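You operate a simulated robot arm through the tools that you are given. There is no shell and no other tool. Be economical: measure what you need, move in short steps, check, and stop when the job is done.

You are at the controls of a simulated robot arm. One attempt, no reset.

## Task
Take the orange dripper from the right end of the trial bench and put it on top of the blue tape roll. Stack the orange carton from the inside of the green flood tray on top of the purple carton. Put one of the scoops from the inside of the grey flood tray on top of the purple planter. Put the plain yellow card on top of the blue box. Fetch the probe and stand it on the red handwheel. Fetch the teal planter from the top of the cream bench and set it on the top of the table with the card holders. Any order will do. Set down upright: orange dripper, probe.

The check looks at the end state, three seconds after you hand in, the way a careful person would. Anything else that was tipped, shoved, dropped, spilled or broken makes it a failure.

## Robot
A 6-joint arm with a two-finger parallel gripper on a trunk, on a base that drives. Base frame: it is fixed to the floor where the robot stands at the start and does not move with it; the origin is under the middle of the robot, x ahead of it, y to its left, z up; the surface under the hand at the start is at about z = 0.78. Lengths are in m, angles in rad, forces in N, time in s.
With the tool pointing down near the work surface it reaches from about 0.58 to 0.94 m from the robot's upright axis, wherever it stands. Its first joint turns from -2.601 to 2.601 rad. Places, roughly: blue box [-5.75, -0.75, 0.75]; blue tape roll (8x8x4 cm) [-1.4, -0.4, 1.1]; carton [-3.75, -0.75, 0.75]; orange dripper [0.5, 0, 0.75]; plain yellow card (10x3x16 cm) [-3.4, -2.4, 0.9]; probe (4x4x11 cm) [-5.4, -1.3, 0.9]; purple planter (10x10x9 cm) [-4, -1.7, 0.8]; red handwheel (6x6x3 cm) [-5.4, -5, 0.9]; scoop (6x7x13 cm) [-3.9, -1.9, 0.8]; scoop (6x7x15 cm) [-3.7, -1.6, 0.8]; scoop (7x8x15 cm) [-3.8, -1.8, 0.8]; teal planter [-3.5, -5, 0.75]; top of the table with the card holders (111x24 cm) [-3.3, -2.44, 0.78]. Payload 3.43 kg.
Tool frame: the origin (TCP) lies between the finger pads and is the grasp point; the fingertips stand 0.034 m ahead of it; z points along the fingers, y is the line along which they close. The gripper opens to 0.128 m. The fingers are 0.024 m wide and 0.012 m thick; the gripper's body (0.048 by 0.13 m) begins 0.096 m behind the TCP.
Orientation is that of the tool frame in the base frame, as a unit quaternion [w, x, y, z]. With the fingers straight down and closing along the base's y, the tool's x points along the base's -x, its y along +y and its z along -z.

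## Interface
- The arm moves only by the tool nudge_tool. Its arguments are lists of equal length, an entry for each row: "delta_pos": the shift along the base's x, y, z in units of 30 mm (1.0 is 30 mm), a list of three; "delta_rot": the turn, a rotation vector about the base's x, y, z in units of 4 degrees (1.0 is 4 degrees), a list of three; "jaw": the opening in per cent of the stroke, from 0 (shut) to 100 (fully open). In form: {"delta_pos": [[dx, dy, dz], ...], "delta_rot": [[wx, wy, wz], ...], "jaw": [jaw, ...]}. A call has 1 to 20 rows; each row shifts and turns the commanded pose from where the row before left it. A call with a number of a shift or a turn outside -1 to 1 is refused whole. Rows are played at 5 a second. More than 0.05 m and 0.15 rad between two rows, or a gripper value outside its range, and nothing of the call is played. Where a pose cannot be reached the arm comes as near as it can. A force on the tool above 40 N (or 10 N above the force at the start of the call, whichever is more), or a blocked arm, ends the call early, and 0.2 s more pass. The fingers move at their own pace (about 0.108 m/s each) and stop on an object; they squeeze with about 23 N. The grip force told is the motor's: it shows also when the fingers shut on nothing. Time passes only in rows, and 0.2 s behind the last, so rows that do not move let the fingers close. It gives the time, the measured TCP pose, the force on the tool (base axes), the opening and the grip force at its end, in the units of the frame above (readings bear some noise), with the torque about the TCP (base axes, N m) and any sound that the robot's microphone picked up.
- Cameras (640 x 400 px; columns grow to the right, rows downward): "scene" is now at [0.0387, 0.1551, 1.6104]; the picture's right is [-0.15, -0.99, 0.00], its down [-0.65, 0.10, -0.76] and it looks along [0.75, -0.12, -0.65] (base axes); focal length 288 px, centre (320, 200). "wrist" rides on the gripper at [0.076, -0.011, -0.16] in the tool frame; the picture's right is [0.15, 0.99, 0.00], its down [-0.88, 0.13, -0.45] and it looks along [-0.45, 0.07, 0.89] (tool axes); focal length 234 px, centre (320, 200). There is no depth. A picture from a camera that has moved, and an enlarged one, comes with that camera's place and axes in the base frame and with its lens.
- snapshot(camera): a new picture of that camera. It takes no simulated time.
- raise_lower(by): slides the trunk up (or, below 0, down) by that many m; the arm and the scene camera ride with it, the base frame stays. It gives what a move gives, with no picture.
- steer(legs): drives the robot by 1 to 6 legs, each [ahead, turn to the left] in m and rad, along the robot's own axes; the way and the turn of a leg run together, so that a leg with both is an arc; at most 1.5 m and 3.142 rad a leg. The arm and the cameras ride along, it lands a little off, and it stops where it bumps. It gives what a move gives.
- aim_head(pan, tilt): turns the head with the scene camera to pan (to the left, within 2.705 rad either way) and tilt (down, from -0.506 to 1.204), counted from straight ahead of the robot. It gives what a move gives.
- close_up(camera, box): a new picture of the part [left, top, right, bottom] of that camera's present view, enlarged. It takes no simulated time.
- sign_off(): hands the job in; it is judged then, once.

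Work in short steps. Places have to be worked out from the pictures, the camera data and where the tool is seen: move nearer, look again, correct. Check each grasp and each placing, and mend what went wrong. You have 186 turns and 148 pictures in all, those below and enlarged ones among them. Open the gripper and draw the arm clear of the work before you hand the job in, unless the task says otherwise; then end with one line.

The tools are called after "Emit:" as a command line: name --argument value ..., lists and objects as JSON in quotes. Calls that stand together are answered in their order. nudge_tool: Moves the arm, as the interface text tells. Its arguments: {"type":"object","properties":{"delta_pos":{"type":"array"},"delta_rot":{"type":"array"},"jaw":{"type":"array"}},"required":["delta_pos","delta_rot","jaw"]} The other tools are called the same way: raise_lower (by) slides the trunk up or down; steer (legs) drives the base; aim_head (pan, tilt) turns the head that bears the scene camera; snapshot (camera) takes a picture; close_up (camera, box) takes an enlarged picture of a part of a camera's view; sign_off () hands the job in.

At the start:

```text
time: 0.0
position: [0.7994, 0.201, 1.1287]
ee_rot: [0.006, -0.006, 1.0, 0.002]
force: [36.1, 9.9, -72.1]
torque: [0.14, 0.48, 0.14]
width: 0.1279
grasp_force: 0.1
trunk travel left (down, up): [-0.625, 0.085]
robot x, y, heading: [-0.0012, -0.0025, -0.003]
head pan, tilt: [-0.154, 0.714]
```

scene: 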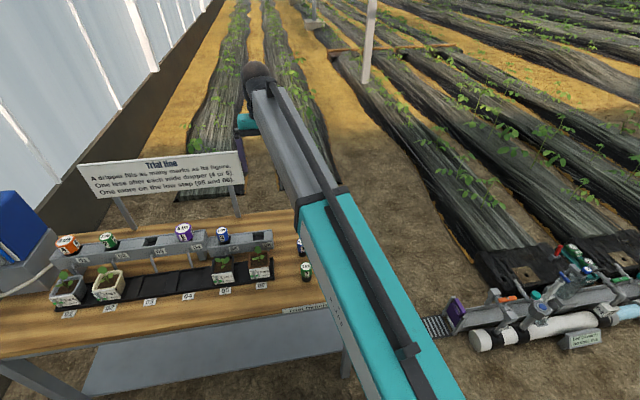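
wrist: 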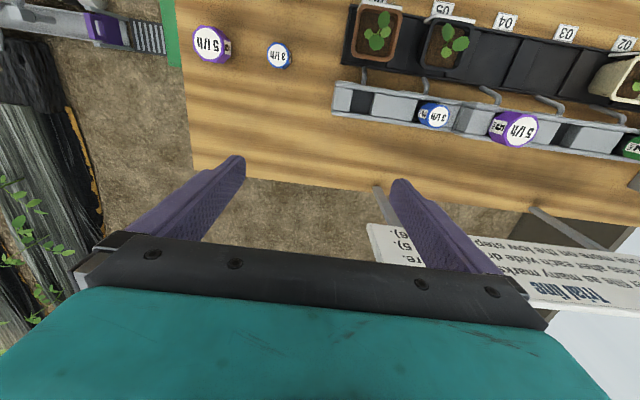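

The scene picture shows the trial bench with one orange dripper at the left of the rail; the arm hides the right end. I take the arm's view and enlarge it to find the one at the right end.

Emit:
close_up --camera "wrist" --box '[160, 0, 640, 300]'

Emit:
close_up --camera "scene" --box '[0, 140, 360, 365]'

```text
1.33 times, centred on (400, 150) of wrist
camera zoom: at [0.7225, 0.1876, 1.2885], right [-0.16, 0.99, 0.0], down [0.87, 0.14, 0.47], along [0.46, 0.07, -0.88], focal length 312 px, centre (213, 267)
```

zoom: 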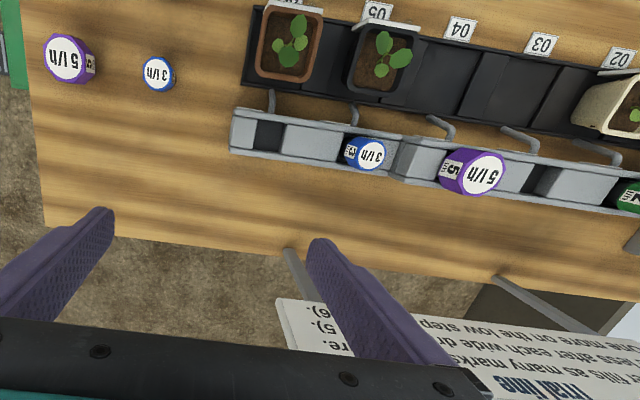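

```text
1.78 times, centred on (180, 252) of scene
camera zoom: at [0.0387, 0.1551, 1.6104], right [-0.15, -0.99, 0.0], down [-0.65, 0.1, -0.76], along [0.75, -0.12, -0.65], focal length 512 px, centre (569, 107)
```

zoom: 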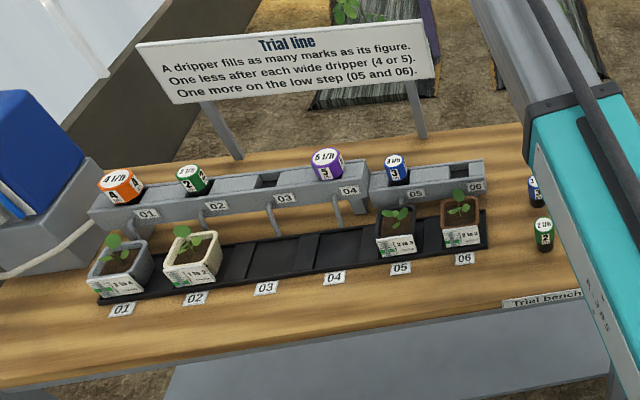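

The arm hides the right end of the bench (toward -y). I draw the hand back and to the right to look straight at that end.

Emit:
nudge_tool --delta_pos '[[-1, -1, 0], [-1, -1, 0], [-1, -1, 0], [-1, -1, 0], [-1, -1, 0], [0, -1, 0]]' --delta_rot '[[0, 0, 0], [0, 0, 0], [0, 0, 0], [0, 0, 0], [0, 0, 0], [0, 0, 0]]' --jaw '[100, 100, 100, 100, 100, 100]'

Emit:
snapshot --camera "wrist"

Emit:
snapshot --camera "scene"

```text
time: 0.5
position: [0.77, 0.1691, 1.1284]
ee_rot: [0.014, 0.0, 1.0, 0.004]
force: [10.4, -0.7, -17.1]
torque: [0.54, 0.52, 0.32]
width: 0.1278
grasp_force: 0.1
trunk travel left (down, up): [-0.625, 0.085]
robot x, y, heading: [-0.0017, -0.0041, -0.001]
head pan, tilt: [-0.154, 0.714]
stopped in row 2: the force on the tool passed its limit at 106 N (the readings are from after the stop); the commanded pose is now the measured one
```

```text
143 pictures are left
camera wrist: at [0.6909, 0.1563, 1.2859], right [-0.15, 0.99, 0.01], down [0.87, 0.13, 0.48], along [0.47, 0.08, -0.88], focal length 234 px, centre (320, 200)
```

wrist: 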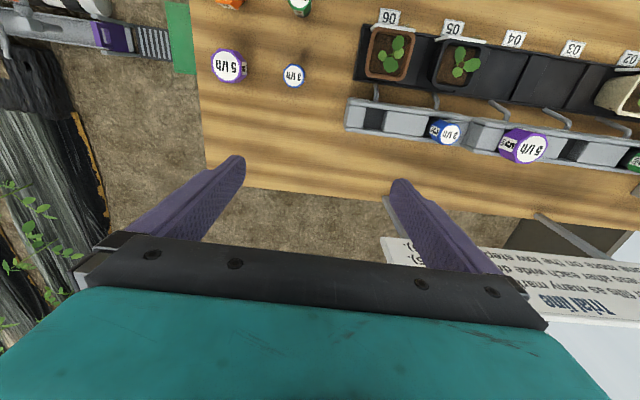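

```text
142 pictures are left
camera scene: at [0.0391, 0.156, 1.6103], right [-0.15, -0.99, 0.0], down [-0.65, 0.1, -0.76], along [0.75, -0.12, -0.65], focal length 288 px, centre (320, 200)
```

scene: 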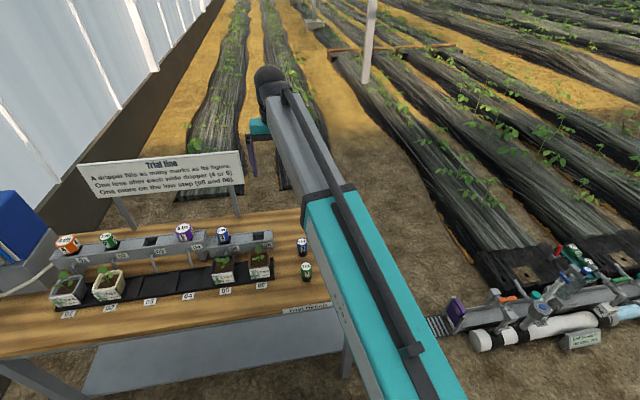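

The stop looks like a starting jolt, nothing is near. An orange dripper shows at the top edge, left of the green one. I carry on more gently.

Emit:
nudge_tool --delta_pos '[[-0.2, -0.2, 0], [-0.4, -0.4, 0], [-0.5, -0.5, 0], [-0.5, -0.5, 0], [-0.5, -0.5, 0], [-0.5, -0.5, 0], [-0.5, -0.5, 0], [-0.4, -0.5, 0], [-0.2, -0.2, 0]]' --delta_rot '[[0, 0, 0], [0, 0, 0], [0, 0, 0], [0, 0, 0], [0, 0, 0], [0, 0, 0], [0, 0, 0], [0, 0, 0], [0, 0, 0]]' --jaw '[100, 100, 100, 100, 100, 100, 100, 100, 100]'

Emit:
snapshot --camera "wrist"

```text
time: 0.9
position: [0.7643, 0.161, 1.1282]
ee_rot: [0.015, 0.002, 1.0, 0.006]
force: [7.9, 1.3, -12.6]
torque: [0.14, 0.33, 0.09]
width: 0.1281
grasp_force: 0.0
trunk travel left (down, up): [-0.625, 0.085]
robot x, y, heading: [0.0009, -0.0007, 0.001]
head pan, tilt: [-0.154, 0.714]
stopped in row 2: the force on the tool passed its limit at 47 N (the readings are from after the stop); the commanded pose is now the measured one
```

```text
141 pictures are left
camera wrist: at [0.6838, 0.1487, 1.2858], right [-0.14, 0.99, 0.01], down [0.87, 0.12, 0.48], along [0.48, 0.08, -0.88], focal length 234 px, centre (320, 200)
```

wrist: 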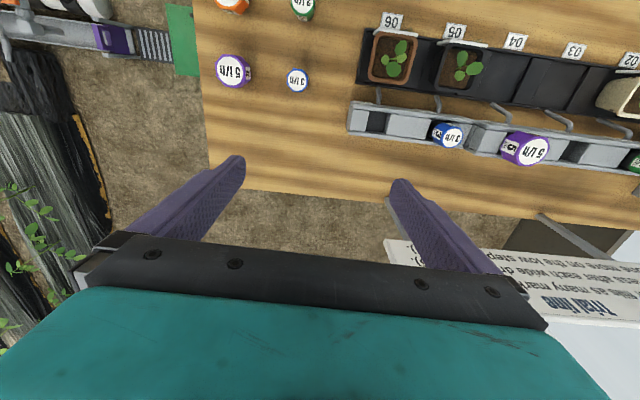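

The force limit tripped again with nothing near; I let the arm rest for a second to see what the resting force is.

Emit:
nudge_tool --delta_pos '[[0, 0, 0], [0, 0, 0], [0, 0, 0], [0, 0, 0], [0, 0, 0], [0, 0, 0], [0, 0, 0], [0, 0, 0]]' --delta_rot '[[0, 0, 0], [0, 0, 0], [0, 0, 0], [0, 0, 0], [0, 0, 0], [0, 0, 0], [0, 0, 0], [0, 0, 0]]' --jaw '[100, 100, 100, 100, 100, 100, 100, 100]'

Emit:
nudge_tool --delta_pos '[[-0.2, -0.2, 0], [-0.4, -0.4, 0], [-0.5, -0.5, 0], [-0.5, -0.5, 0], [-0.5, -0.5, 0], [-0.5, -0.5, 0], [-0.5, -0.5, 0], [-0.4, -0.5, 0], [-0.2, -0.2, 0]]' --delta_rot '[[0, 0, 0], [0, 0, 0], [0, 0, 0], [0, 0, 0], [0, 0, 0], [0, 0, 0], [0, 0, 0], [0, 0, 0], [0, 0, 0]]' --jaw '[100, 100, 100, 100, 100, 100, 100, 100, 100]'

```text
time: 2.7
position: [0.7622, 0.1608, 1.1281]
ee_rot: [0.015, 0.002, 1.0, 0.006]
force: [13.3, 2.8, -26.7]
torque: [0.09, 0.18, 0.12]
width: 0.128
grasp_force: 0.0
trunk travel left (down, up): [-0.625, 0.085]
robot x, y, heading: [0.0003, -0.0019, 0.001]
head pan, tilt: [-0.154, 0.714]
```

```text
time: 3.2
position: [0.7593, 0.1566, 1.1282]
ee_rot: [0.016, 0.006, 1.0, 0.007]
force: [7.9, 1.0, -11.3]
torque: [0.13, 0.35, 0.08]
width: 0.1279
grasp_force: 0.1
trunk travel left (down, up): [-0.625, 0.085]
robot x, y, heading: [-0.0029, 0.0016, -0.001]
head pan, tilt: [-0.154, 0.714]
stopped in row 2: the force on the tool passed its limit at 45 N (the readings are from after the stop); the commanded pose is now the measured one
```

The force keeps a steady direction though nothing is seen touching. I try a trunk move and a small straight lift to see how the reading reacts.

Emit:
raise_lower --by 0.03

Emit:
nudge_tool --delta_pos '[[0, -0.2, 0], [0, -0.2, 0], [0, -0.2, 0], [0, -0.2, 0], [0, 0, 0], [0, 0, 0]]' --delta_rot '[[0, 0, 0], [0, 0, 0], [0, 0, 0], [0, 0, 0], [0, 0, 0], [0, 0, 0]]' --jaw '[100, 100, 100, 100, 100, 100]'

Emit:
nudge_tool --delta_pos '[[-0.2, 0, 0], [-0.2, 0, 0], [-0.2, 0, 0], [-0.2, 0, 0], [0, 0, 0], [0, 0, 0]]' --delta_rot '[[0, 0, 0], [0, 0, 0], [0, 0, 0], [0, 0, 0], [0, 0, 0], [0, 0, 0]]' --jaw '[100, 100, 100, 100, 100, 100]'

```text
time: 3.9
position: [0.7566, 0.1552, 1.1579]
ee_rot: [0.015, 0.005, 1.0, 0.007]
force: [12.1, 2.7, -21.0]
torque: [0.05, 0.28, 0.05]
width: 0.1282
grasp_force: 0.1
trunk travel left (down, up): [-0.655, 0.055]
robot x, y, heading: [-0.0027, -0.0047, -0.004]
head pan, tilt: [-0.154, 0.714]
```

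```text
time: 5.3
position: [0.7576, 0.1319, 1.1576]
ee_rot: [0.016, 0.004, 1.0, 0.007]
force: [13.1, 11.9, -28.8]
torque: [-1.32, -0.18, -0.68]
width: 0.1278
grasp_force: 0.0
trunk travel left (down, up): [-0.655, 0.055]
robot x, y, heading: [-0.0017, 0.001, 0.001]
head pan, tilt: [-0.154, 0.714]
```

```text
time: 5.9
position: [0.7494, 0.1325, 1.1581]
ee_rot: [0.019, 0.004, 1.0, 0.006]
force: [8.5, 1.1, -13.0]
torque: [0.11, 0.4, 0.09]
width: 0.1279
grasp_force: 0.0
trunk travel left (down, up): [-0.655, 0.055]
robot x, y, heading: [-0.0003, -0.0058, 0.006]
head pan, tilt: [-0.154, 0.714]
stopped in row 2: the force on the tool passed its limit at 46 N (the readings are from after the stop); the commanded pose is now the measured one
```

Sideways and vertical motion are free; only pulling back strains, so the arm is likely folded to a limit at this height. I lower the hand first (over clear bench area at x≈0.75, fingertips ~1.0) and then pull back.

Emit:
nudge_tool --delta_pos '[[0, 0, -0.3], [0, 0, -0.5], [0, 0, -0.5], [0, 0, -0.5], [0, 0, -0.5], [0, 0, -0.5], [0, 0, -0.3], [0, 0, 0]]' --delta_rot '[[0, 0, 0], [0, 0, 0], [0, 0, 0], [0, 0, 0], [0, 0, 0], [0, 0, 0], [0, 0, 0], [0, 0, 0]]' --jaw '[100, 100, 100, 100, 100, 100, 100, 100]'

Emit:
snapshot --camera "wrist"

```text
time: 7.7
position: [0.7479, 0.1302, 1.0651]
ee_rot: [0.017, 0.003, 1.0, 0.006]
force: [-0.7, 0.0, 0.1]
torque: [-0.03, 0.01, -0.03]
width: 0.1277
grasp_force: 0.0
trunk travel left (down, up): [-0.655, 0.055]
robot x, y, heading: [0.0004, -0.0021, 0.002]
head pan, tilt: [-0.154, 0.714]
```

```text
140 pictures are left
camera wrist: at [0.6673, 0.1181, 1.2215], right [-0.14, 0.99, 0.01], down [0.86, 0.12, 0.49], along [0.48, 0.08, -0.87], focal length 234 px, centre (320, 200)
```

wrist: 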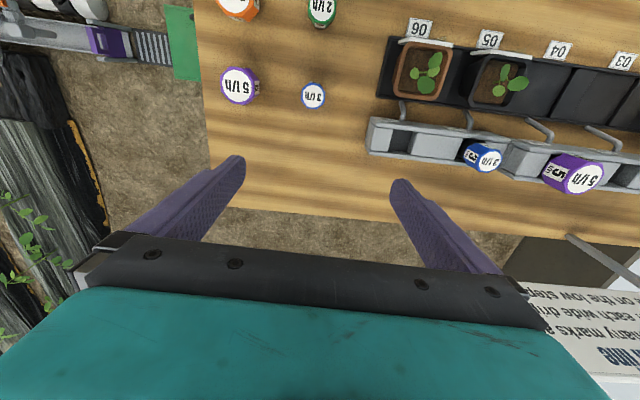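

The strain is gone: the fold limit was the cause. By the rays the orange dripper's cap is near (0.605, 0.005) and the green one near (0.60, 0.11). I move above it with the jaw partly closed.

Emit:
nudge_tool --delta_pos '[[-0.3, -0.3, -0.2], [-0.5, -0.5, -0.3], [-0.5, -0.5, -0.3], [-0.5, -0.5, -0.3], [-0.5, -0.5, -0.3], [-0.5, -0.5, -0.3], [-0.5, -0.5, -0.3], [-0.5, -0.5, -0.3], [-0.5, -0.3, -0.3], [-0.3, 0, -0.2], [0, 0, 0]]' --delta_rot '[[0, 0, 0], [0, 0, 0], [0, 0, 0], [0, 0, 0], [0, 0, 0], [0, 0, 0], [0, 0, 0], [0, 0, 0], [0, 0, 0], [0, 0, 0], [0, 0, 0]]' --jaw '[65, 65, 65, 65, 65, 65, 65, 65, 65, 65, 65]'

Emit:
snapshot --camera "wrist"

Emit:
snapshot --camera "scene"

```text
time: 10.1
position: [0.6098, 0.0084, 0.9796]
ee_rot: [0.017, 0.004, 1.0, 0.007]
force: [0.0, 1.2, 0.8]
torque: [0.01, 0.0, 0.0]
width: 0.0833
grasp_force: 0.1
trunk travel left (down, up): [-0.655, 0.055]
robot x, y, heading: [-0.0029, 0.0001, 0.003]
head pan, tilt: [-0.154, 0.714]
```

```text
139 pictures are left
camera wrist: at [0.5295, -0.0047, 1.1372], right [-0.14, 0.99, 0.01], down [0.86, 0.12, 0.49], along [0.48, 0.08, -0.87], focal length 234 px, centre (320, 200)
```

wrist: 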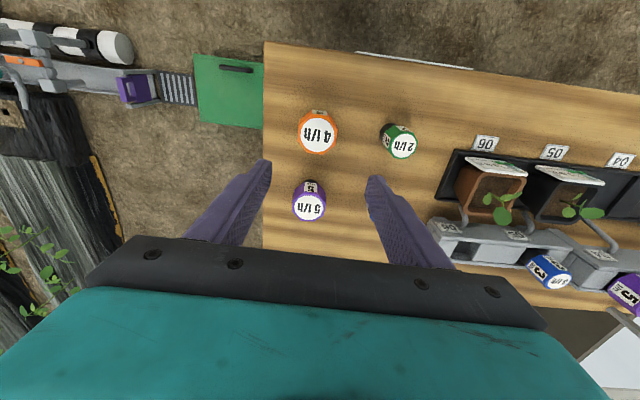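

```text
138 pictures are left
camera scene: at [0.0386, 0.1551, 1.6404], right [-0.15, -0.99, 0.0], down [-0.65, 0.1, -0.76], along [0.75, -0.12, -0.65], focal length 288 px, centre (320, 200)
```

scene: 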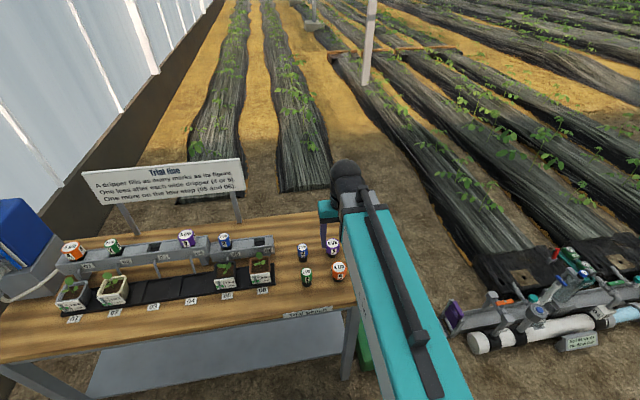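

From two views the purple cap is at (0.707, 0.007, 0.842); the orange cap then lies near (0.598, 0.008), about 5 cm wide. I level the tool, move 12 mm back and descend to z≈0.825.

Emit:
nudge_tool --delta_pos '[[-0.2, 0, 0], [-0.2, 0, -0.3], [0, 0, -0.5], [0, 0, -0.5], [0, 0, -0.5], [0, 0, -0.5], [0, 0, -0.3], [0, 0, 0]]' --delta_rot '[[0, 0.25, 0], [0, 0.24, 0], [0, 0, 0], [0, 0, 0], [0, 0, 0], [0, 0, 0], [0, 0, 0], [0, 0, 0]]' --jaw '[65, 65, 65, 65, 65, 65, 65, 65]'

Emit:
snapshot --camera "wrist"

Emit:
close_up --camera "scene" --box '[260, 200, 420, 300]'

```text
time: 11.9
position: [0.599, 0.0078, 0.9028]
ee_rot: [0.001, 0.003, 1.0, 0.007]
force: [0.1, 0.4, -0.3]
torque: [-0.02, 0.0, 0.03]
width: 0.0833
grasp_force: 0.1
trunk travel left (down, up): [-0.655, 0.055]
robot x, y, heading: [0.0007, 0.0004, -0.002]
head pan, tilt: [-0.154, 0.714]
```

```text
137 pictures are left
camera wrist: at [0.5232, -0.0037, 1.0634], right [-0.14, 0.99, 0.01], down [0.88, 0.12, 0.46], along [0.45, 0.08, -0.89], focal length 234 px, centre (320, 200)
```

wrist: 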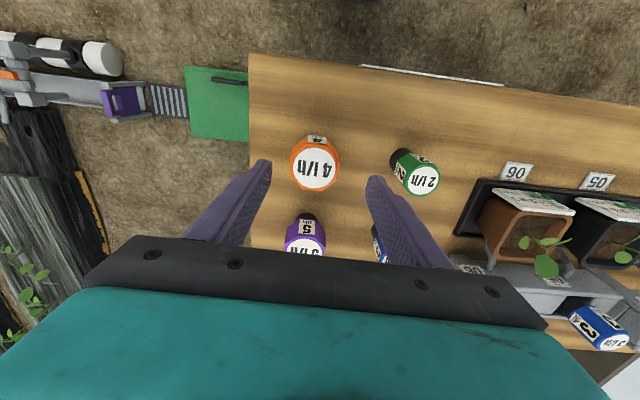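

```text
4.00 times, centred on (340, 250) of scene
camera zoom: at [0.0386, 0.1551, 1.6404], right [-0.15, -0.99, 0.0], down [-0.65, 0.1, -0.76], along [0.75, -0.12, -0.65], focal length 1151 px, centre (240, 0)
```

zoom: 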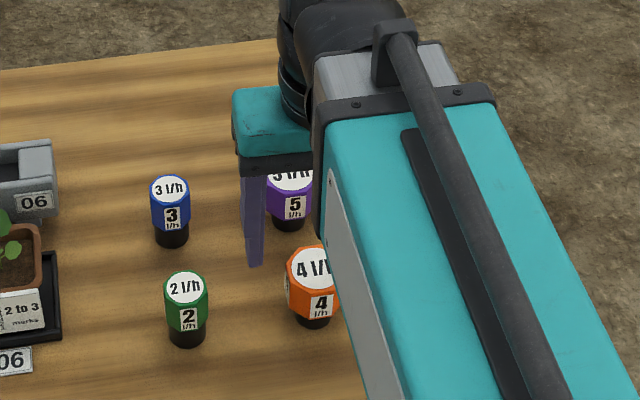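

The cap projects to (0.601, 0.006), centred under the TCP. I go down to z≈0.825 and close.

Emit:
nudge_tool --delta_pos '[[0, 0, -0.5], [0, 0, -0.5], [0, 0, -0.5], [0, 0, -0.5], [0, 0, -0.4], [0, 0, -0.2], [0, 0, 0], [0, 0, 0], [0, 0, 0], [0, 0, 0]]' --delta_rot '[[0, 0, 0], [0, 0, 0], [0, 0, 0], [0, 0, 0], [0, 0, 0], [0, 0, 0], [0, 0, 0], [0, 0, 0], [0, 0, 0], [0, 0, 0]]' --jaw '[65, 65, 65, 65, 65, 65, 65, 10, 10, 10]'

Emit:
snapshot --camera "wrist"

```text
time: 14.1
position: [0.5986, 0.0077, 0.825]
ee_rot: [0.001, 0.004, 1.0, 0.008]
force: [0.9, 0.7, 1.2]
torque: [0.01, -0.03, 0.02]
width: 0.0476
grasp_force: 23.4
trunk travel left (down, up): [-0.655, 0.055]
robot x, y, heading: [-0.0037, -0.0037, -0.002]
head pan, tilt: [-0.154, 0.714]
```

```text
135 pictures are left
camera wrist: at [0.5233, -0.0045, 0.9856], right [-0.14, 0.99, 0.01], down [0.88, 0.12, 0.46], along [0.45, 0.08, -0.89], focal length 234 px, centre (320, 200)
```

wrist: 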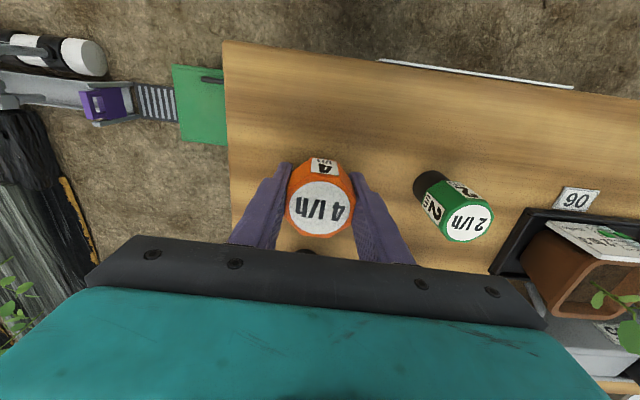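

The dripper is held (4.8 cm wide, 23 N). I lift it straight up 15 cm, then look around behind.

Emit:
nudge_tool --delta_pos '[[0, 0, 0.3], [0, 0, 0.5], [0, 0, 0.6], [0, 0, 0.6], [0, 0, 0.6], [0, 0, 0.6], [0, 0, 0.6], [0, 0, 0.6], [0, 0, 0.4], [0, 0, 0.2], [0, 0, 0]]' --delta_rot '[[0, 0, 0], [0, 0, 0], [0, 0, 0], [0, 0, 0], [0, 0, 0], [0, 0, 0], [0, 0, 0], [0, 0, 0], [0, 0, 0], [0, 0, 0], [0, 0, 0]]' --jaw '[10, 10, 10, 10, 10, 10, 10, 10, 10, 10, 10]'

Emit:
aim_head --pan 2.6 --tilt 0.4

Emit:
snapshot --camera "scene"

Emit:
aim_head --pan -2.6 --tilt 0.4

Emit:
snapshot --camera "scene"

```text
time: 16.5
position: [0.5996, 0.0074, 0.9752]
ee_rot: [0.0, 0.004, 1.0, 0.006]
force: [-0.3, -0.3, -0.7]
torque: [0.0, 0.02, 0.05]
width: 0.0471
grasp_force: 22.9
trunk travel left (down, up): [-0.655, 0.055]
robot x, y, heading: [-0.0019, -0.0001, -0.003]
head pan, tilt: [-0.154, 0.714]
```

```text
time: 18.9
position: [0.5996, 0.0083, 0.975]
ee_rot: [0.001, 0.004, 1.0, 0.006]
force: [0.0, 0.1, 0.9]
torque: [0.01, 0.0, 0.0]
width: 0.0476
grasp_force: 22.6
trunk travel left (down, up): [-0.655, 0.055]
robot x, y, heading: [0.0009, -0.001, -0.002]
head pan, tilt: [2.601, 0.4]
```

```text
134 pictures are left
camera scene: at [-0.1241, 0.2159, 1.6684], right [0.52, 0.86, 0.0], down [0.33, -0.2, -0.92], along [-0.79, 0.48, -0.39], focal length 288 px, centre (320, 200)
```

scene: 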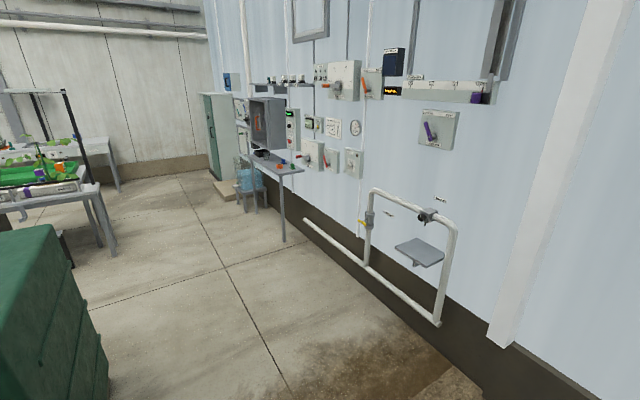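

```text
time: 23.0
position: [0.5997, 0.008, 0.9744]
ee_rot: [0.0, 0.004, 1.0, 0.007]
force: [0.8, 0.4, -0.6]
torque: [-0.02, 0.01, -0.04]
width: 0.0475
grasp_force: 23.6
trunk travel left (down, up): [-0.655, 0.055]
robot x, y, heading: [-0.0051, -0.0041, 0.0]
head pan, tilt: [-2.601, 0.4]
```

```text
133 pictures are left
camera scene: at [-0.1242, 0.1204, 1.6684], right [-0.51, 0.86, 0.0], down [0.33, 0.2, -0.92], along [-0.79, -0.47, -0.39], focal length 288 px, centre (320, 200)
```

scene: 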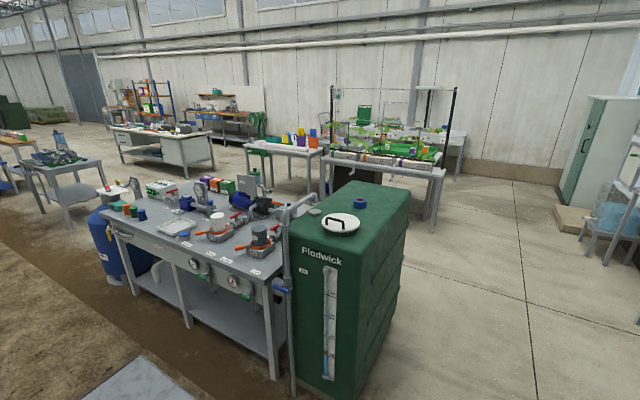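

The roll sits mid-top of the green tank (about x -0.93..-1.75, y -0.2..-0.55, top ~1.07) at about (-1.37, -0.38). There's open floor north of it. I back off from the bench first, keeping the dripper high.

Emit:
steer --legs '[[-0.55, 0]]'

Emit:
raise_lower --by 0.05

Emit:
nudge_tool --delta_pos '[[0.3, 0, 0], [0.6, 0, 0], [0.8, 0, 0.1], [0.8, 0, 0.2], [0.8, 0, 0.3], [0.8, 0, 0.3], [0.8, 0, 0.3], [0.8, 0, 0.3], [0.8, 0, 0.3], [0.8, 0, 0.3], [0.5, 0, 0.4], [0.2, 0, 0.4], [0, 0, 0.4], [0, 0, 0.4], [0, 0, 0.3], [0, 0, 0]]' --delta_rot '[[0, 0, 0], [0, 0, 0], [0, 0, 0], [0, 0, 0], [0, 0, 0], [0, 0, 0], [0, 0, 0], [0, 0, 0], [0, 0, 0], [0, 0, 0], [0, 0, 0], [0, 0, 0], [0, 0, 0], [0, 0, 0], [0, 0, 0], [0, 0, 0]]' --jaw '[10, 10, 10, 10, 10, 10, 10, 10, 10, 10, 10, 10, 10, 10, 10, 10]'

```text
time: 26.5
position: [0.0609, 0.0053, 0.9756]
ee_rot: [0.001, 0.01, 1.0, 0.008]
force: [0.6, -0.3, -0.6]
torque: [-0.01, -0.06, -0.04]
width: 0.0473
grasp_force: 23.3
trunk travel left (down, up): [-0.655, 0.055]
robot x, y, heading: [-0.5387, 0.0016, -0.014]
head pan, tilt: [-2.601, 0.4]
```

```text
time: 27.4
position: [0.0614, 0.0054, 1.0245]
ee_rot: [0.001, 0.009, 1.0, 0.007]
force: [-0.5, 1.2, -1.1]
torque: [0.02, -0.03, -0.03]
width: 0.0473
grasp_force: 23.2
trunk travel left (down, up): [-0.705, 0.005]
robot x, y, heading: [-0.5373, 0.0021, -0.023]
head pan, tilt: [-2.601, 0.4]
```

```text
time: 30.8
position: [0.3006, 0.0049, 1.1451]
ee_rot: [0.001, 0.009, 1.0, 0.007]
force: [0.6, -0.7, -1.1]
torque: [-0.01, -0.01, 0.01]
width: 0.0473
grasp_force: 23.3
trunk travel left (down, up): [-0.705, 0.005]
robot x, y, heading: [-0.5396, -0.0033, -0.018]
head pan, tilt: [-2.601, 0.4]
```

No strain at r = 0.84, z = 1.145. I raise some more to 1.21.

Emit:
nudge_tool --delta_pos '[[0, 0, 0.3], [0, 0, 0.5], [0, 0, 0.5], [0, 0, 0.5], [0, 0, 0.4], [0, 0, 0]]' --delta_rot '[[0, 0, 0], [0, 0, 0], [0, 0, 0], [0, 0, 0], [0, 0, 0], [0, 0, 0]]' --jaw '[10, 10, 10, 10, 10, 10]'

Emit:
aim_head --pan 0.3 --tilt 0.5

```text
time: 32.0
position: [0.3042, 0.0057, 1.2114]
ee_rot: [0.006, 0.01, 1.0, 0.008]
force: [8.1, 0.8, -13.7]
torque: [-0.02, 0.36, -0.05]
width: 0.0474
grasp_force: 23.1
trunk travel left (down, up): [-0.705, 0.005]
robot x, y, heading: [-0.5371, 0.0065, -0.017]
head pan, tilt: [-2.601, 0.4]
stopped in row 6: the force on the tool passed its limit at 48 N (the readings are from after the stop); the commanded pose is now the measured one
```

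```text
time: 34.6
position: [0.3038, 0.0056, 1.2115]
ee_rot: [0.005, 0.009, 1.0, 0.007]
force: [15.1, 0.0, -27.0]
torque: [0.01, 0.3, 0.02]
width: 0.0474
grasp_force: 23.2
trunk travel left (down, up): [-0.705, 0.005]
robot x, y, heading: [-0.5353, 0.0044, -0.018]
head pan, tilt: [0.3, 0.499]
```

At the lift limit; I ease down 15 mm, then turn left and drive to open floor north of the tank.

Emit:
nudge_tool --delta_pos '[[0, 0, -0.3], [0, 0, -0.2], [0, 0, 0]]' --delta_rot '[[0, 0, 0], [0, 0, 0], [0, 0, 0]]' --jaw '[10, 10, 10]'

Emit:
steer --legs '[[0, 2.65], [0.955, 0]]'

Emit:
snapshot --camera "scene"

```text
time: 35.4
position: [0.3028, 0.0042, 1.1957]
ee_rot: [0.005, 0.011, 1.0, 0.007]
force: [0.8, -0.6, -1.1]
torque: [-0.02, 0.0, 0.0]
width: 0.0471
grasp_force: 22.7
trunk travel left (down, up): [-0.705, 0.005]
robot x, y, heading: [-0.5383, 0.0044, -0.02]
head pan, tilt: [0.3, 0.499]
```

```text
time: 49.9
position: [-2.1436, 0.8227, 1.1953]
ee_rot: [0.006, 0.97, -0.242, -0.006]
force: [0.2, 0.1, -0.8]
torque: [0.0, 0.01, -0.01]
width: 0.0475
grasp_force: 22.6
trunk travel left (down, up): [-0.705, 0.005]
robot x, y, heading: [-1.391, 0.4469, 2.647]
head pan, tilt: [0.3, 0.499]
```

```text
132 pictures are left
camera scene: at [-1.5208, 0.2913, 1.7092], right [0.19, 0.98, 0.0], down [0.47, -0.09, -0.88], along [-0.86, 0.17, -0.48], focal length 288 px, centre (320, 200)
```

scene: 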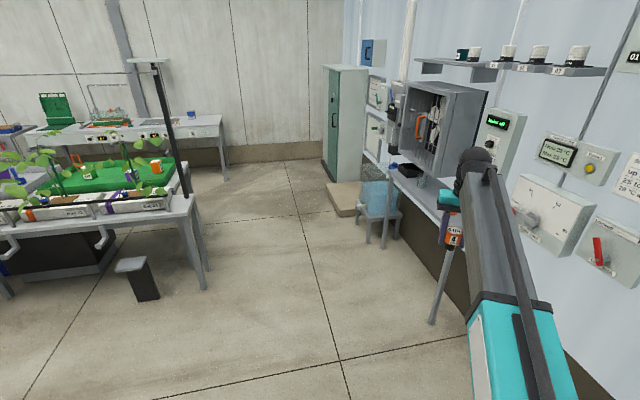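

Path clear to sweep left. I turn 2.09 rad to face the roll and look.

Emit:
steer --legs '[[0, 2.09]]'

Emit:
aim_head --pan 0.0 --tilt 0.6

Emit:
snapshot --camera "scene"

Emit:
snapshot --camera "wrist"

```text
time: 57.2
position: [-1.3372, -0.3949, 1.1961]
ee_rot: [0.009, 0.694, 0.72, 0.0]
force: [-0.1, -1.0, -1.0]
torque: [0.01, -0.02, 0.01]
width: 0.0478
grasp_force: 22.9
trunk travel left (down, up): [-0.705, 0.005]
robot x, y, heading: [-1.362, 0.4456, -1.546]
head pan, tilt: [0.3, 0.499]
```

```text
time: 58.0
position: [-1.3371, -0.3939, 1.1958]
ee_rot: [0.009, 0.694, 0.72, 0.002]
force: [-0.7, 0.5, -0.4]
torque: [0.02, 0.0, -0.02]
width: 0.0472
grasp_force: 22.8
trunk travel left (down, up): [-0.705, 0.005]
robot x, y, heading: [-1.3593, 0.4467, -1.546]
head pan, tilt: [0.0, 0.6]
```

```text
131 pictures are left
camera scene: at [-1.1902, 0.4065, 1.7002], right [-1.0, -0.03, 0.0], down [-0.02, 0.56, -0.83], along [0.02, -0.82, -0.56], focal length 288 px, centre (320, 200)
```

scene: 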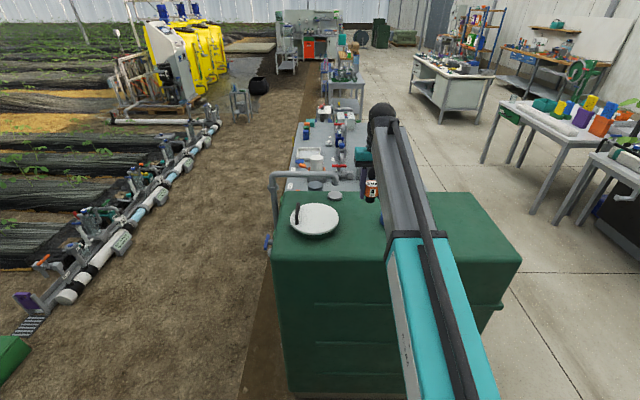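

```text
130 pictures are left
camera wrist: at [-1.3528, -0.3173, 1.3553], right [0.98, 0.18, 0.01], down [0.16, -0.87, 0.47], along [0.1, -0.46, -0.88], focal length 234 px, centre (320, 200)
```

wrist: 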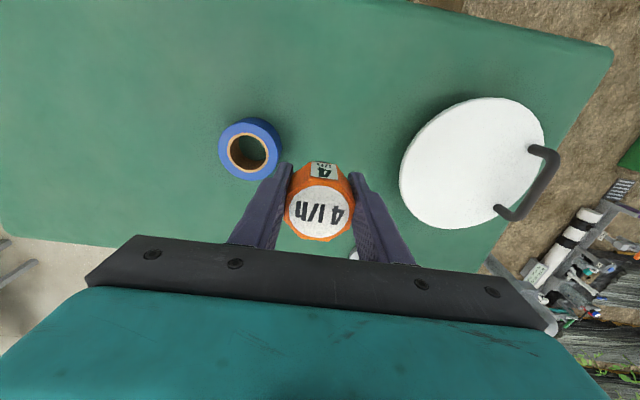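

The roll is to the left of the dripper in the wrist view. I enlarge to get its size and so its height.

Emit:
close_up --camera "wrist" --box '[190, 90, 350, 190]'

```text
4.00 times, centred on (270, 140) of wrist
camera zoom: at [-1.3528, -0.3173, 1.3553], right [0.98, 0.18, 0.01], down [0.16, -0.87, 0.47], along [0.1, -0.46, -0.88], focal length 937 px, centre (520, 440)
```

zoom: 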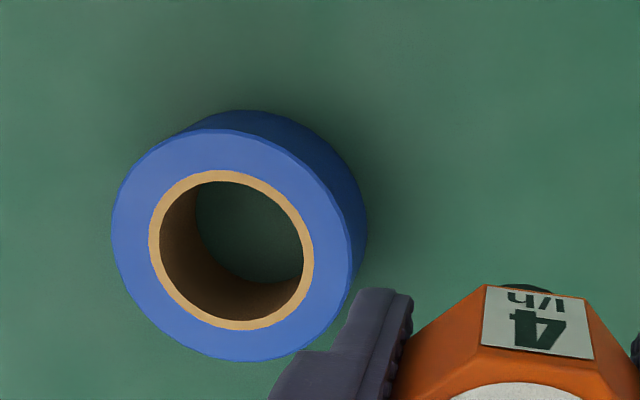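

The roll's top face is ~0.31 m from the camera: centre ≈ (-1.424, -0.419), top ≈ 1.05–1.07. I shift the dripper over it, still high.

Emit:
nudge_tool --delta_pos '[[-0.3, -0.1, 0], [-0.6, -0.2, 0], [-0.6, -0.2, 0], [-0.6, -0.2, 0], [-0.5, -0.1, 0], [-0.3, -0.05, 0], [0, 0, 0]]' --delta_rot '[[0, 0, 0], [0, 0, 0], [0, 0, 0], [0, 0, 0], [0, 0, 0], [0, 0, 0], [0, 0, 0]]' --jaw '[10, 10, 10, 10, 10, 10, 10]'

Emit:
snapshot --camera "wrist"

Emit:
close_up --camera "scene" --box '[300, 140, 460, 240]'

```text
time: 59.6
position: [-1.4245, -0.4205, 1.1958]
ee_rot: [0.009, 0.694, 0.72, 0.001]
force: [0.1, -0.2, -1.0]
torque: [0.01, 0.0, 0.01]
width: 0.0474
grasp_force: 22.9
trunk travel left (down, up): [-0.705, 0.005]
robot x, y, heading: [-1.361, 0.444, -1.54]
head pan, tilt: [0.0, 0.6]
```

```text
128 pictures are left
camera wrist: at [-1.4405, -0.3429, 1.3551], right [0.98, 0.18, 0.01], down [0.16, -0.87, 0.47], along [0.1, -0.46, -0.88], focal length 234 px, centre (320, 200)
```

wrist: 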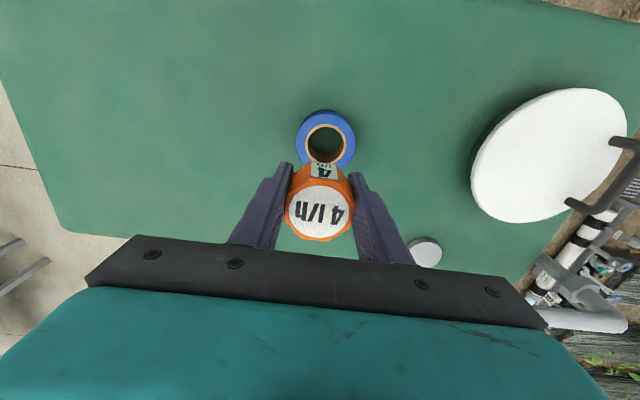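

```text
4.00 times, centred on (380, 190) of scene
camera zoom: at [-1.1905, 0.4066, 1.7002], right [-1.0, -0.03, 0.0], down [-0.02, 0.56, -0.83], along [0.02, -0.82, -0.56], focal length 1151 px, centre (80, 240)
```

zoom: 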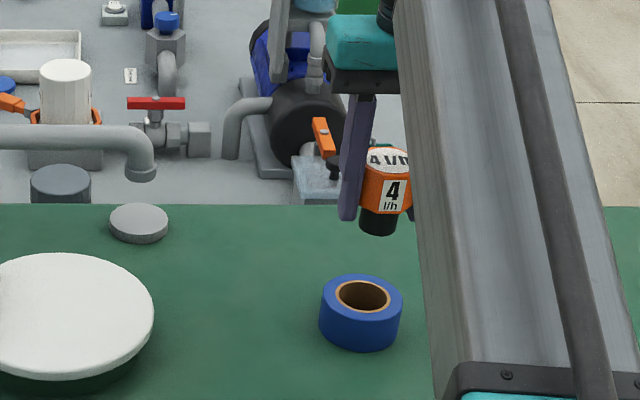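

I enlarge the wrist view to triangulate the ring between the two hand positions.

Emit:
close_up --camera "wrist" --box '[240, 90, 400, 190]'

```text
4.00 times, centred on (320, 140) of wrist
camera zoom: at [-1.4405, -0.3429, 1.3551], right [0.98, 0.18, 0.01], down [0.16, -0.87, 0.47], along [0.1, -0.46, -0.88], focal length 937 px, centre (320, 440)
```

zoom: 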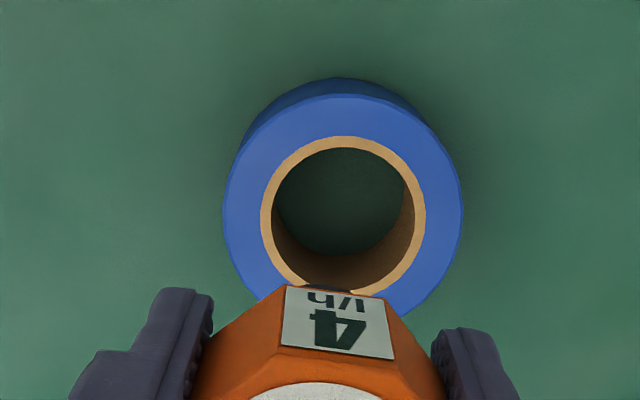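

Triangulated: ring centre ≈ (-1.418, -0.410), top ≈ 1.086, ring 7 cm across with a ~3.8 cm hole. I shift +8 mm x, +12 mm y and go down to bring the base just above the ring, then check.

Emit:
nudge_tool --delta_pos '[[0.26, 0.4, 0], [0, 0, -0.3], [0, 0, -0.5], [0, 0, -0.5], [0, 0, -0.2], [0, 0, 0]]' --delta_rot '[[0, 0, 0], [0, 0, 0], [0, 0, 0], [0, 0, 0], [0, 0, 0], [0, 0, 0]]' --jaw '[10, 10, 10, 10, 10, 10]'

Emit:
close_up --camera "scene" --box '[340, 160, 436, 220]'

Emit:
close_up --camera "wrist" --box '[240, 100, 400, 200]'

```text
time: 61.0
position: [-1.4167, -0.4085, 1.1512]
ee_rot: [0.008, 0.694, 0.72, 0.001]
force: [-0.6, -1.8, 0.0]
torque: [-0.01, 0.0, 0.01]
width: 0.0473
grasp_force: 22.8
trunk travel left (down, up): [-0.705, 0.005]
robot x, y, heading: [-1.3648, 0.4436, -1.54]
head pan, tilt: [0.0, 0.6]
```

```text
6.67 times, centred on (388, 190) of scene
camera zoom: at [-1.1904, 0.4066, 1.7002], right [-1.0, -0.03, 0.0], down [-0.02, 0.56, -0.83], along [0.02, -0.82, -0.56], focal length 1918 px, centre (-133, 267)
```

zoom: 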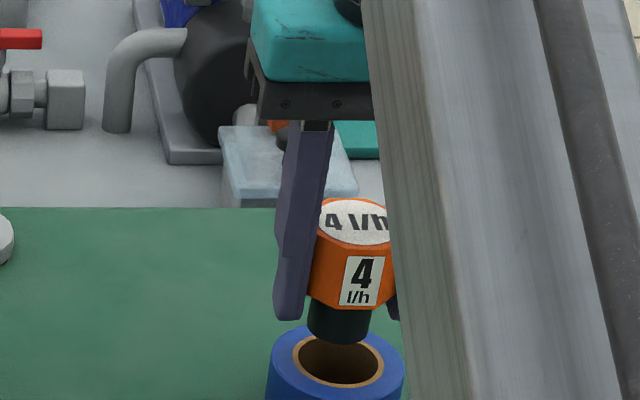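

```text
4.00 times, centred on (320, 150) of wrist
camera zoom: at [-1.4321, -0.3312, 1.3102], right [0.98, 0.18, 0.01], down [0.16, -0.87, 0.47], along [0.1, -0.46, -0.88], focal length 937 px, centre (320, 400)
```

zoom: 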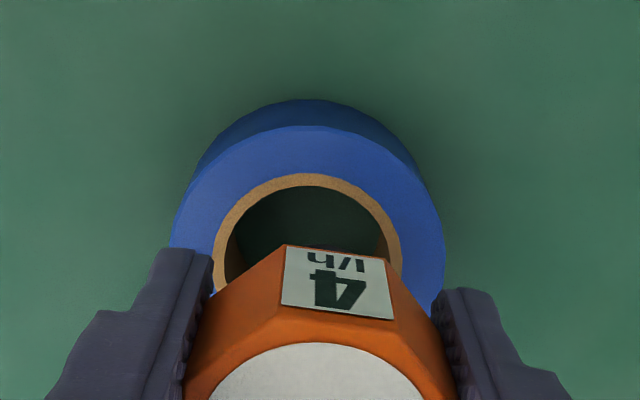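

Base and hole line up to within ~2 mm; the base bottom is ~20 mm above the ring. I correct 2 mm and lower 27 mm, so the base enters the hole while the fingertips stay above the ring.

Emit:
nudge_tool --delta_pos '[[-0.06, 0, 0], [0, 0, -0.2], [0, 0, -0.2], [0, 0, -0.2], [0, 0, -0.15], [0, 0, -0.15], [0, 0, 0]]' --delta_rot '[[0, 0, 0], [0, 0, 0], [0, 0, 0], [0, 0, 0], [0, 0, 0], [0, 0, 0], [0, 0, 0]]' --jaw '[10, 10, 10, 10, 10, 10, 10]'

Emit:
close_up --camera "scene" --box '[340, 170, 436, 230]'

```text
time: 62.6
position: [-1.4198, -0.409, 1.1235]
ee_rot: [0.008, 0.694, 0.72, 0.001]
force: [-0.5, -0.1, -0.4]
torque: [-0.03, 0.0, -0.02]
width: 0.0473
grasp_force: 23.4
trunk travel left (down, up): [-0.705, 0.005]
robot x, y, heading: [-1.3612, 0.4438, -1.545]
head pan, tilt: [0.0, 0.6]
```

```text
6.67 times, centred on (388, 200) of scene
camera zoom: at [-1.1904, 0.4066, 1.7002], right [-1.0, -0.03, 0.0], down [-0.02, 0.56, -0.83], along [0.02, -0.82, -0.56], focal length 1918 px, centre (-133, 200)
```

zoom: 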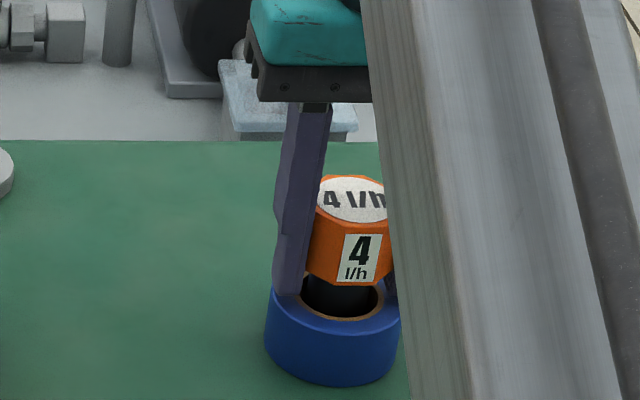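

The base is inside the hole with no force. I lower slightly more until near contact and then open.

Emit:
nudge_tool --delta_pos '[[0, 0, -0.07], [0, 0, -0.07], [0, 0, 0], [0, 0, 0], [0, 0, 0], [0, 0, 0]]' --delta_rot '[[0, 0, 0], [0, 0, 0], [0, 0, 0], [0, 0, 0], [0, 0, 0], [0, 0, 0]]' --jaw '[10, 10, 10, 55, 55, 55]'

Emit:
close_up --camera "scene" --box '[340, 170, 436, 230]'

```text
time: 64.0
position: [-1.4201, -0.4069, 1.1204]
ee_rot: [0.009, 0.694, 0.72, 0.001]
force: [0.6, -0.2, 6.0]
torque: [0.05, 0.23, 0.06]
width: 0.0693
grasp_force: 0.0
trunk travel left (down, up): [-0.705, 0.005]
robot x, y, heading: [-1.3591, 0.4471, -1.536]
head pan, tilt: [0.0, 0.6]
```

```text
6.67 times, centred on (388, 200) of scene
camera zoom: at [-1.1901, 0.4075, 1.7002], right [-1.0, -0.03, 0.0], down [-0.02, 0.56, -0.83], along [0.02, -0.83, -0.56], focal length 1918 px, centre (-133, 200)
```

zoom: 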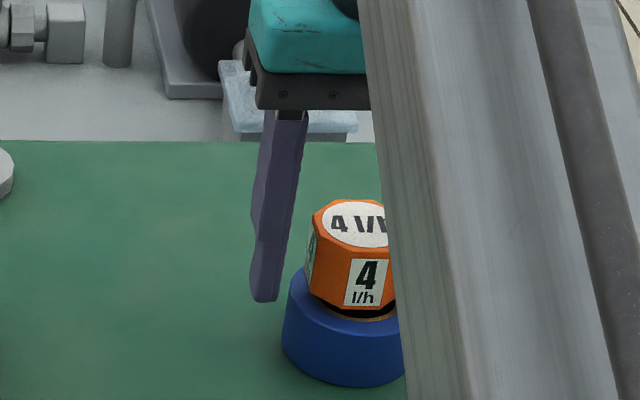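

The ring moved slightly as the fingers opened, with 6 N upward: a fingertip brushes it. I lift straight up and look.

Emit:
nudge_tool --delta_pos '[[0, 0, 0.2], [0, 0, 0.4], [0, 0, 0.5], [0, 0, 0.5], [0, 0, 0.4], [0, 0, 0]]' --delta_rot '[[0, 0, 0], [0, 0, 0], [0, 0, 0], [0, 0, 0], [0, 0, 0], [0, 0, 0]]' --jaw '[55, 55, 55, 55, 55, 55]'

Emit:
close_up --camera "scene" --box '[340, 170, 436, 230]'

Emit:
close_up --camera "wrist" --box '[200, 75, 440, 225]'

```text
time: 65.4
position: [-1.4199, -0.4083, 1.1807]
ee_rot: [0.008, 0.694, 0.72, 0.001]
force: [0.5, -0.4, -0.3]
torque: [0.02, -0.01, -0.01]
width: 0.0705
grasp_force: 0.0
trunk travel left (down, up): [-0.705, 0.005]
robot x, y, heading: [-1.3624, 0.444, -1.545]
head pan, tilt: [0.0, 0.6]
```

```text
6.67 times, centred on (388, 200) of scene
camera zoom: at [-1.1905, 0.4065, 1.7002], right [-1.0, -0.03, 0.0], down [-0.02, 0.56, -0.83], along [0.02, -0.82, -0.56], focal length 1918 px, centre (-133, 200)
```

zoom: 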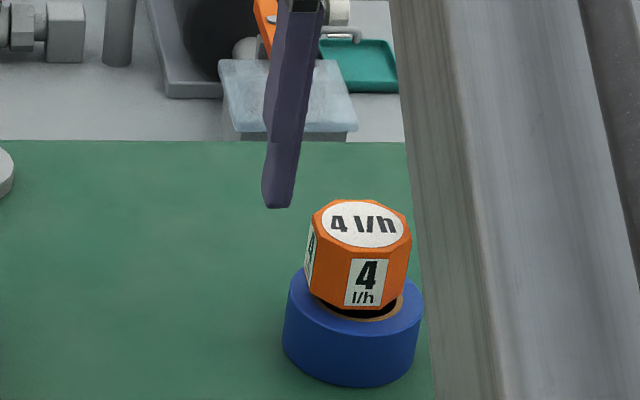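

```text
2.67 times, centred on (320, 150) of wrist
camera zoom: at [-1.4343, -0.3307, 1.3391], right [0.98, 0.18, 0.01], down [0.16, -0.87, 0.47], along [0.1, -0.46, -0.88], focal length 624 px, centre (320, 333)
```

zoom: 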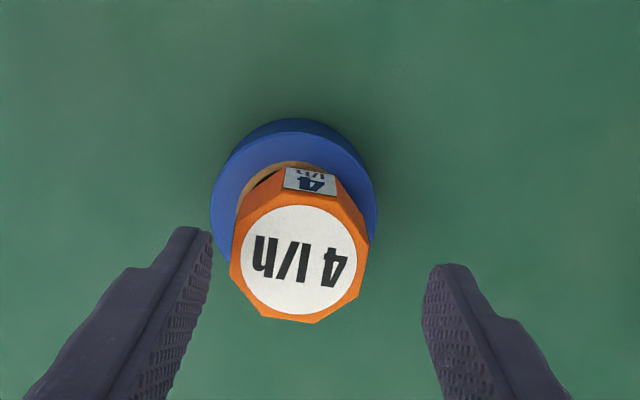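

It looks seated in the ring; I zoom further to check that it stands level.

Emit:
close_up --camera "scene" --box '[376, 196, 408, 232]'

Emit:
close_up --camera "wrist" --box '[272, 115, 352, 205]'

```text
11.11 times, centred on (392, 214) of scene
camera zoom: at [-1.1905, 0.4065, 1.7002], right [-1.0, -0.03, 0.0], down [-0.02, 0.56, -0.83], along [0.02, -0.82, -0.56], focal length 3198 px, centre (-480, 44)
```

zoom: 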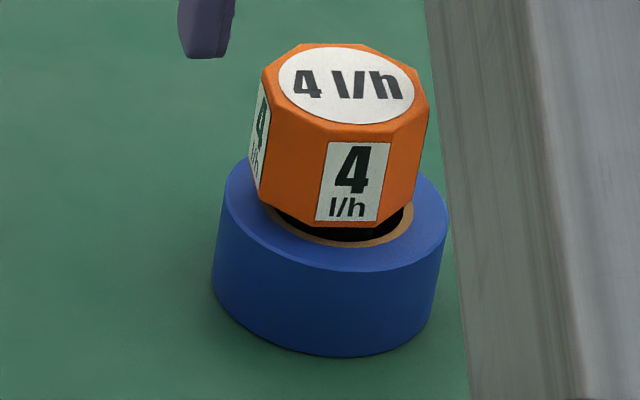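

```text
4.44 times, centred on (312, 160) of wrist
camera zoom: at [-1.4343, -0.3307, 1.3391], right [0.98, 0.18, 0.01], down [0.16, -0.87, 0.47], along [0.1, -0.46, -0.88], focal length 1041 px, centre (356, 378)
```

zoom: 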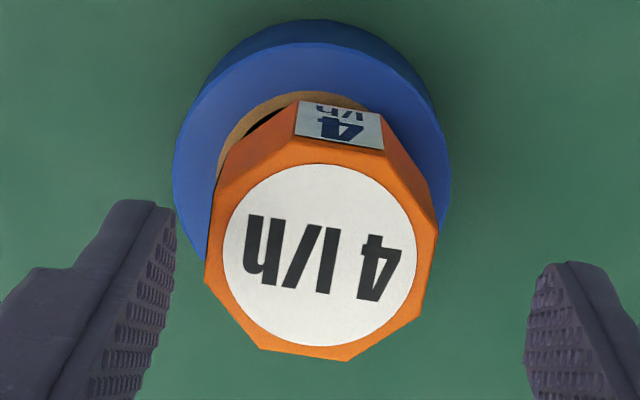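

The dripper sits upright in the roll (tilt of at most a few degrees). I now look toward the flood-tray tables for the next jobs.

Emit:
aim_head --pan -1.0 --tilt 0.3

Emit:
snapshot --camera "scene"

Emit:
close_up --camera "scene" --box '[240, 60, 640, 310]'

```text
time: 66.7
position: [-1.4181, -0.4082, 1.1803]
ee_rot: [0.009, 0.695, 0.719, 0.001]
force: [0.2, -0.4, 0.3]
torque: [0.0, 0.03, 0.0]
width: 0.0705
grasp_force: 0.1
trunk travel left (down, up): [-0.705, 0.005]
robot x, y, heading: [-1.3618, 0.448, -1.541]
head pan, tilt: [-1.0, 0.3]
```

```text
117 pictures are left
camera scene: at [-1.27, 0.4424, 1.7277], right [-0.56, 0.83, 0.0], down [0.24, 0.17, -0.96], along [-0.79, -0.54, -0.3], focal length 288 px, centre (320, 200)
```

scene: 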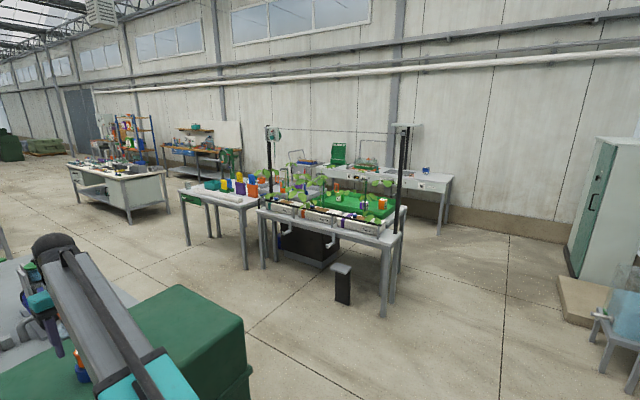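

```text
1.60 times, centred on (440, 185) of scene
camera zoom: at [-1.27, 0.4424, 1.7277], right [-0.56, 0.83, 0.0], down [0.24, 0.17, -0.96], along [-0.79, -0.54, -0.3], focal length 460 px, centre (128, 224)
```

zoom: 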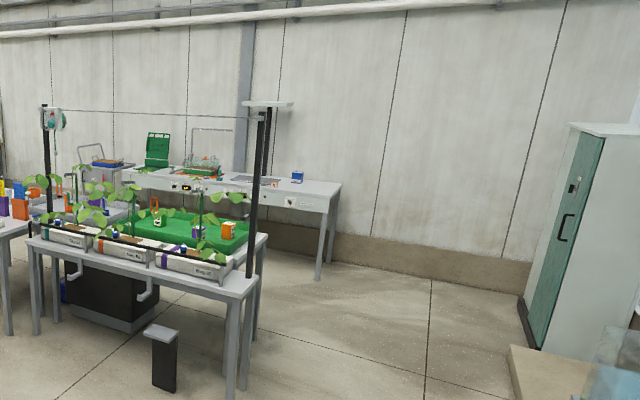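

The table with the trays spans about x -3.2…-4.15, y -0.25…-1.7, plants on its near side, and there's a ~1.2 m aisle behind it. I lift clear, back off, and fold the arm in for driving.

Emit:
nudge_tool --delta_pos '[[0, 0, 0.2], [0, 0, 0.2], [0, 0, 0]]' --delta_rot '[[0, 0, 0], [0, 0, 0], [0, 0, 0]]' --jaw '[55, 55, 55]'

Emit:
steer --legs '[[-0.35, 0]]'

Emit:
nudge_tool --delta_pos '[[0, 0.1, -0.4], [0, 0.2, -0.7], [0, 0.4, -0.8], [0, 0.6, -0.8], [0, 0.8, -0.8], [0, 0.8, -0.8], [0, 0.8, -0.6], [0, 0.8, -0.3], [0, 0.8, 0], [0, 0.8, 0], [0, 0.8, 0], [0, 0.3, 0], [0, 0, 0]]' --delta_rot '[[0, 0, 0], [0, 0, 0], [0, 0, 0], [0, 0, 0], [0, 0, 0], [0, 0, 0], [0, 0, 0], [0, 0, 0], [0, 0, 0], [0, 0, 0], [0, 0, 0], [0, 0, 0], [0, 0, 0]]' --jaw '[55, 55, 55, 55, 55, 55, 55, 55, 55, 55, 55, 55, 55]'

```text
time: 67.5
position: [-1.4195, -0.4075, 1.1918]
ee_rot: [0.009, 0.694, 0.72, 0.001]
force: [0.0, 0.5, -0.4]
torque: [0.02, 0.01, 0.01]
width: 0.0705
grasp_force: 0.1
trunk travel left (down, up): [-0.705, 0.005]
robot x, y, heading: [-1.3637, 0.449, -1.544]
head pan, tilt: [-1.0, 0.3]
```

```text
time: 70.0
position: [-1.4254, -0.0611, 1.1909]
ee_rot: [0.009, 0.692, 0.722, 0.002]
force: [0.2, 0.1, -0.4]
torque: [0.02, 0.0, -0.02]
width: 0.0706
grasp_force: 0.0
trunk travel left (down, up): [-0.705, 0.005]
robot x, y, heading: [-1.3738, 0.7937, -1.536]
head pan, tilt: [-1.0, 0.3]
```

```text
time: 72.8
position: [-1.4239, 0.1553, 1.0366]
ee_rot: [0.008, 0.692, 0.722, 0.002]
force: [0.2, -1.2, 0.5]
torque: [0.0, 0.02, -0.02]
width: 0.0705
grasp_force: 0.2
trunk travel left (down, up): [-0.705, 0.005]
robot x, y, heading: [-1.3687, 0.7943, -1.534]
head pan, tilt: [-1.0, 0.3]
```

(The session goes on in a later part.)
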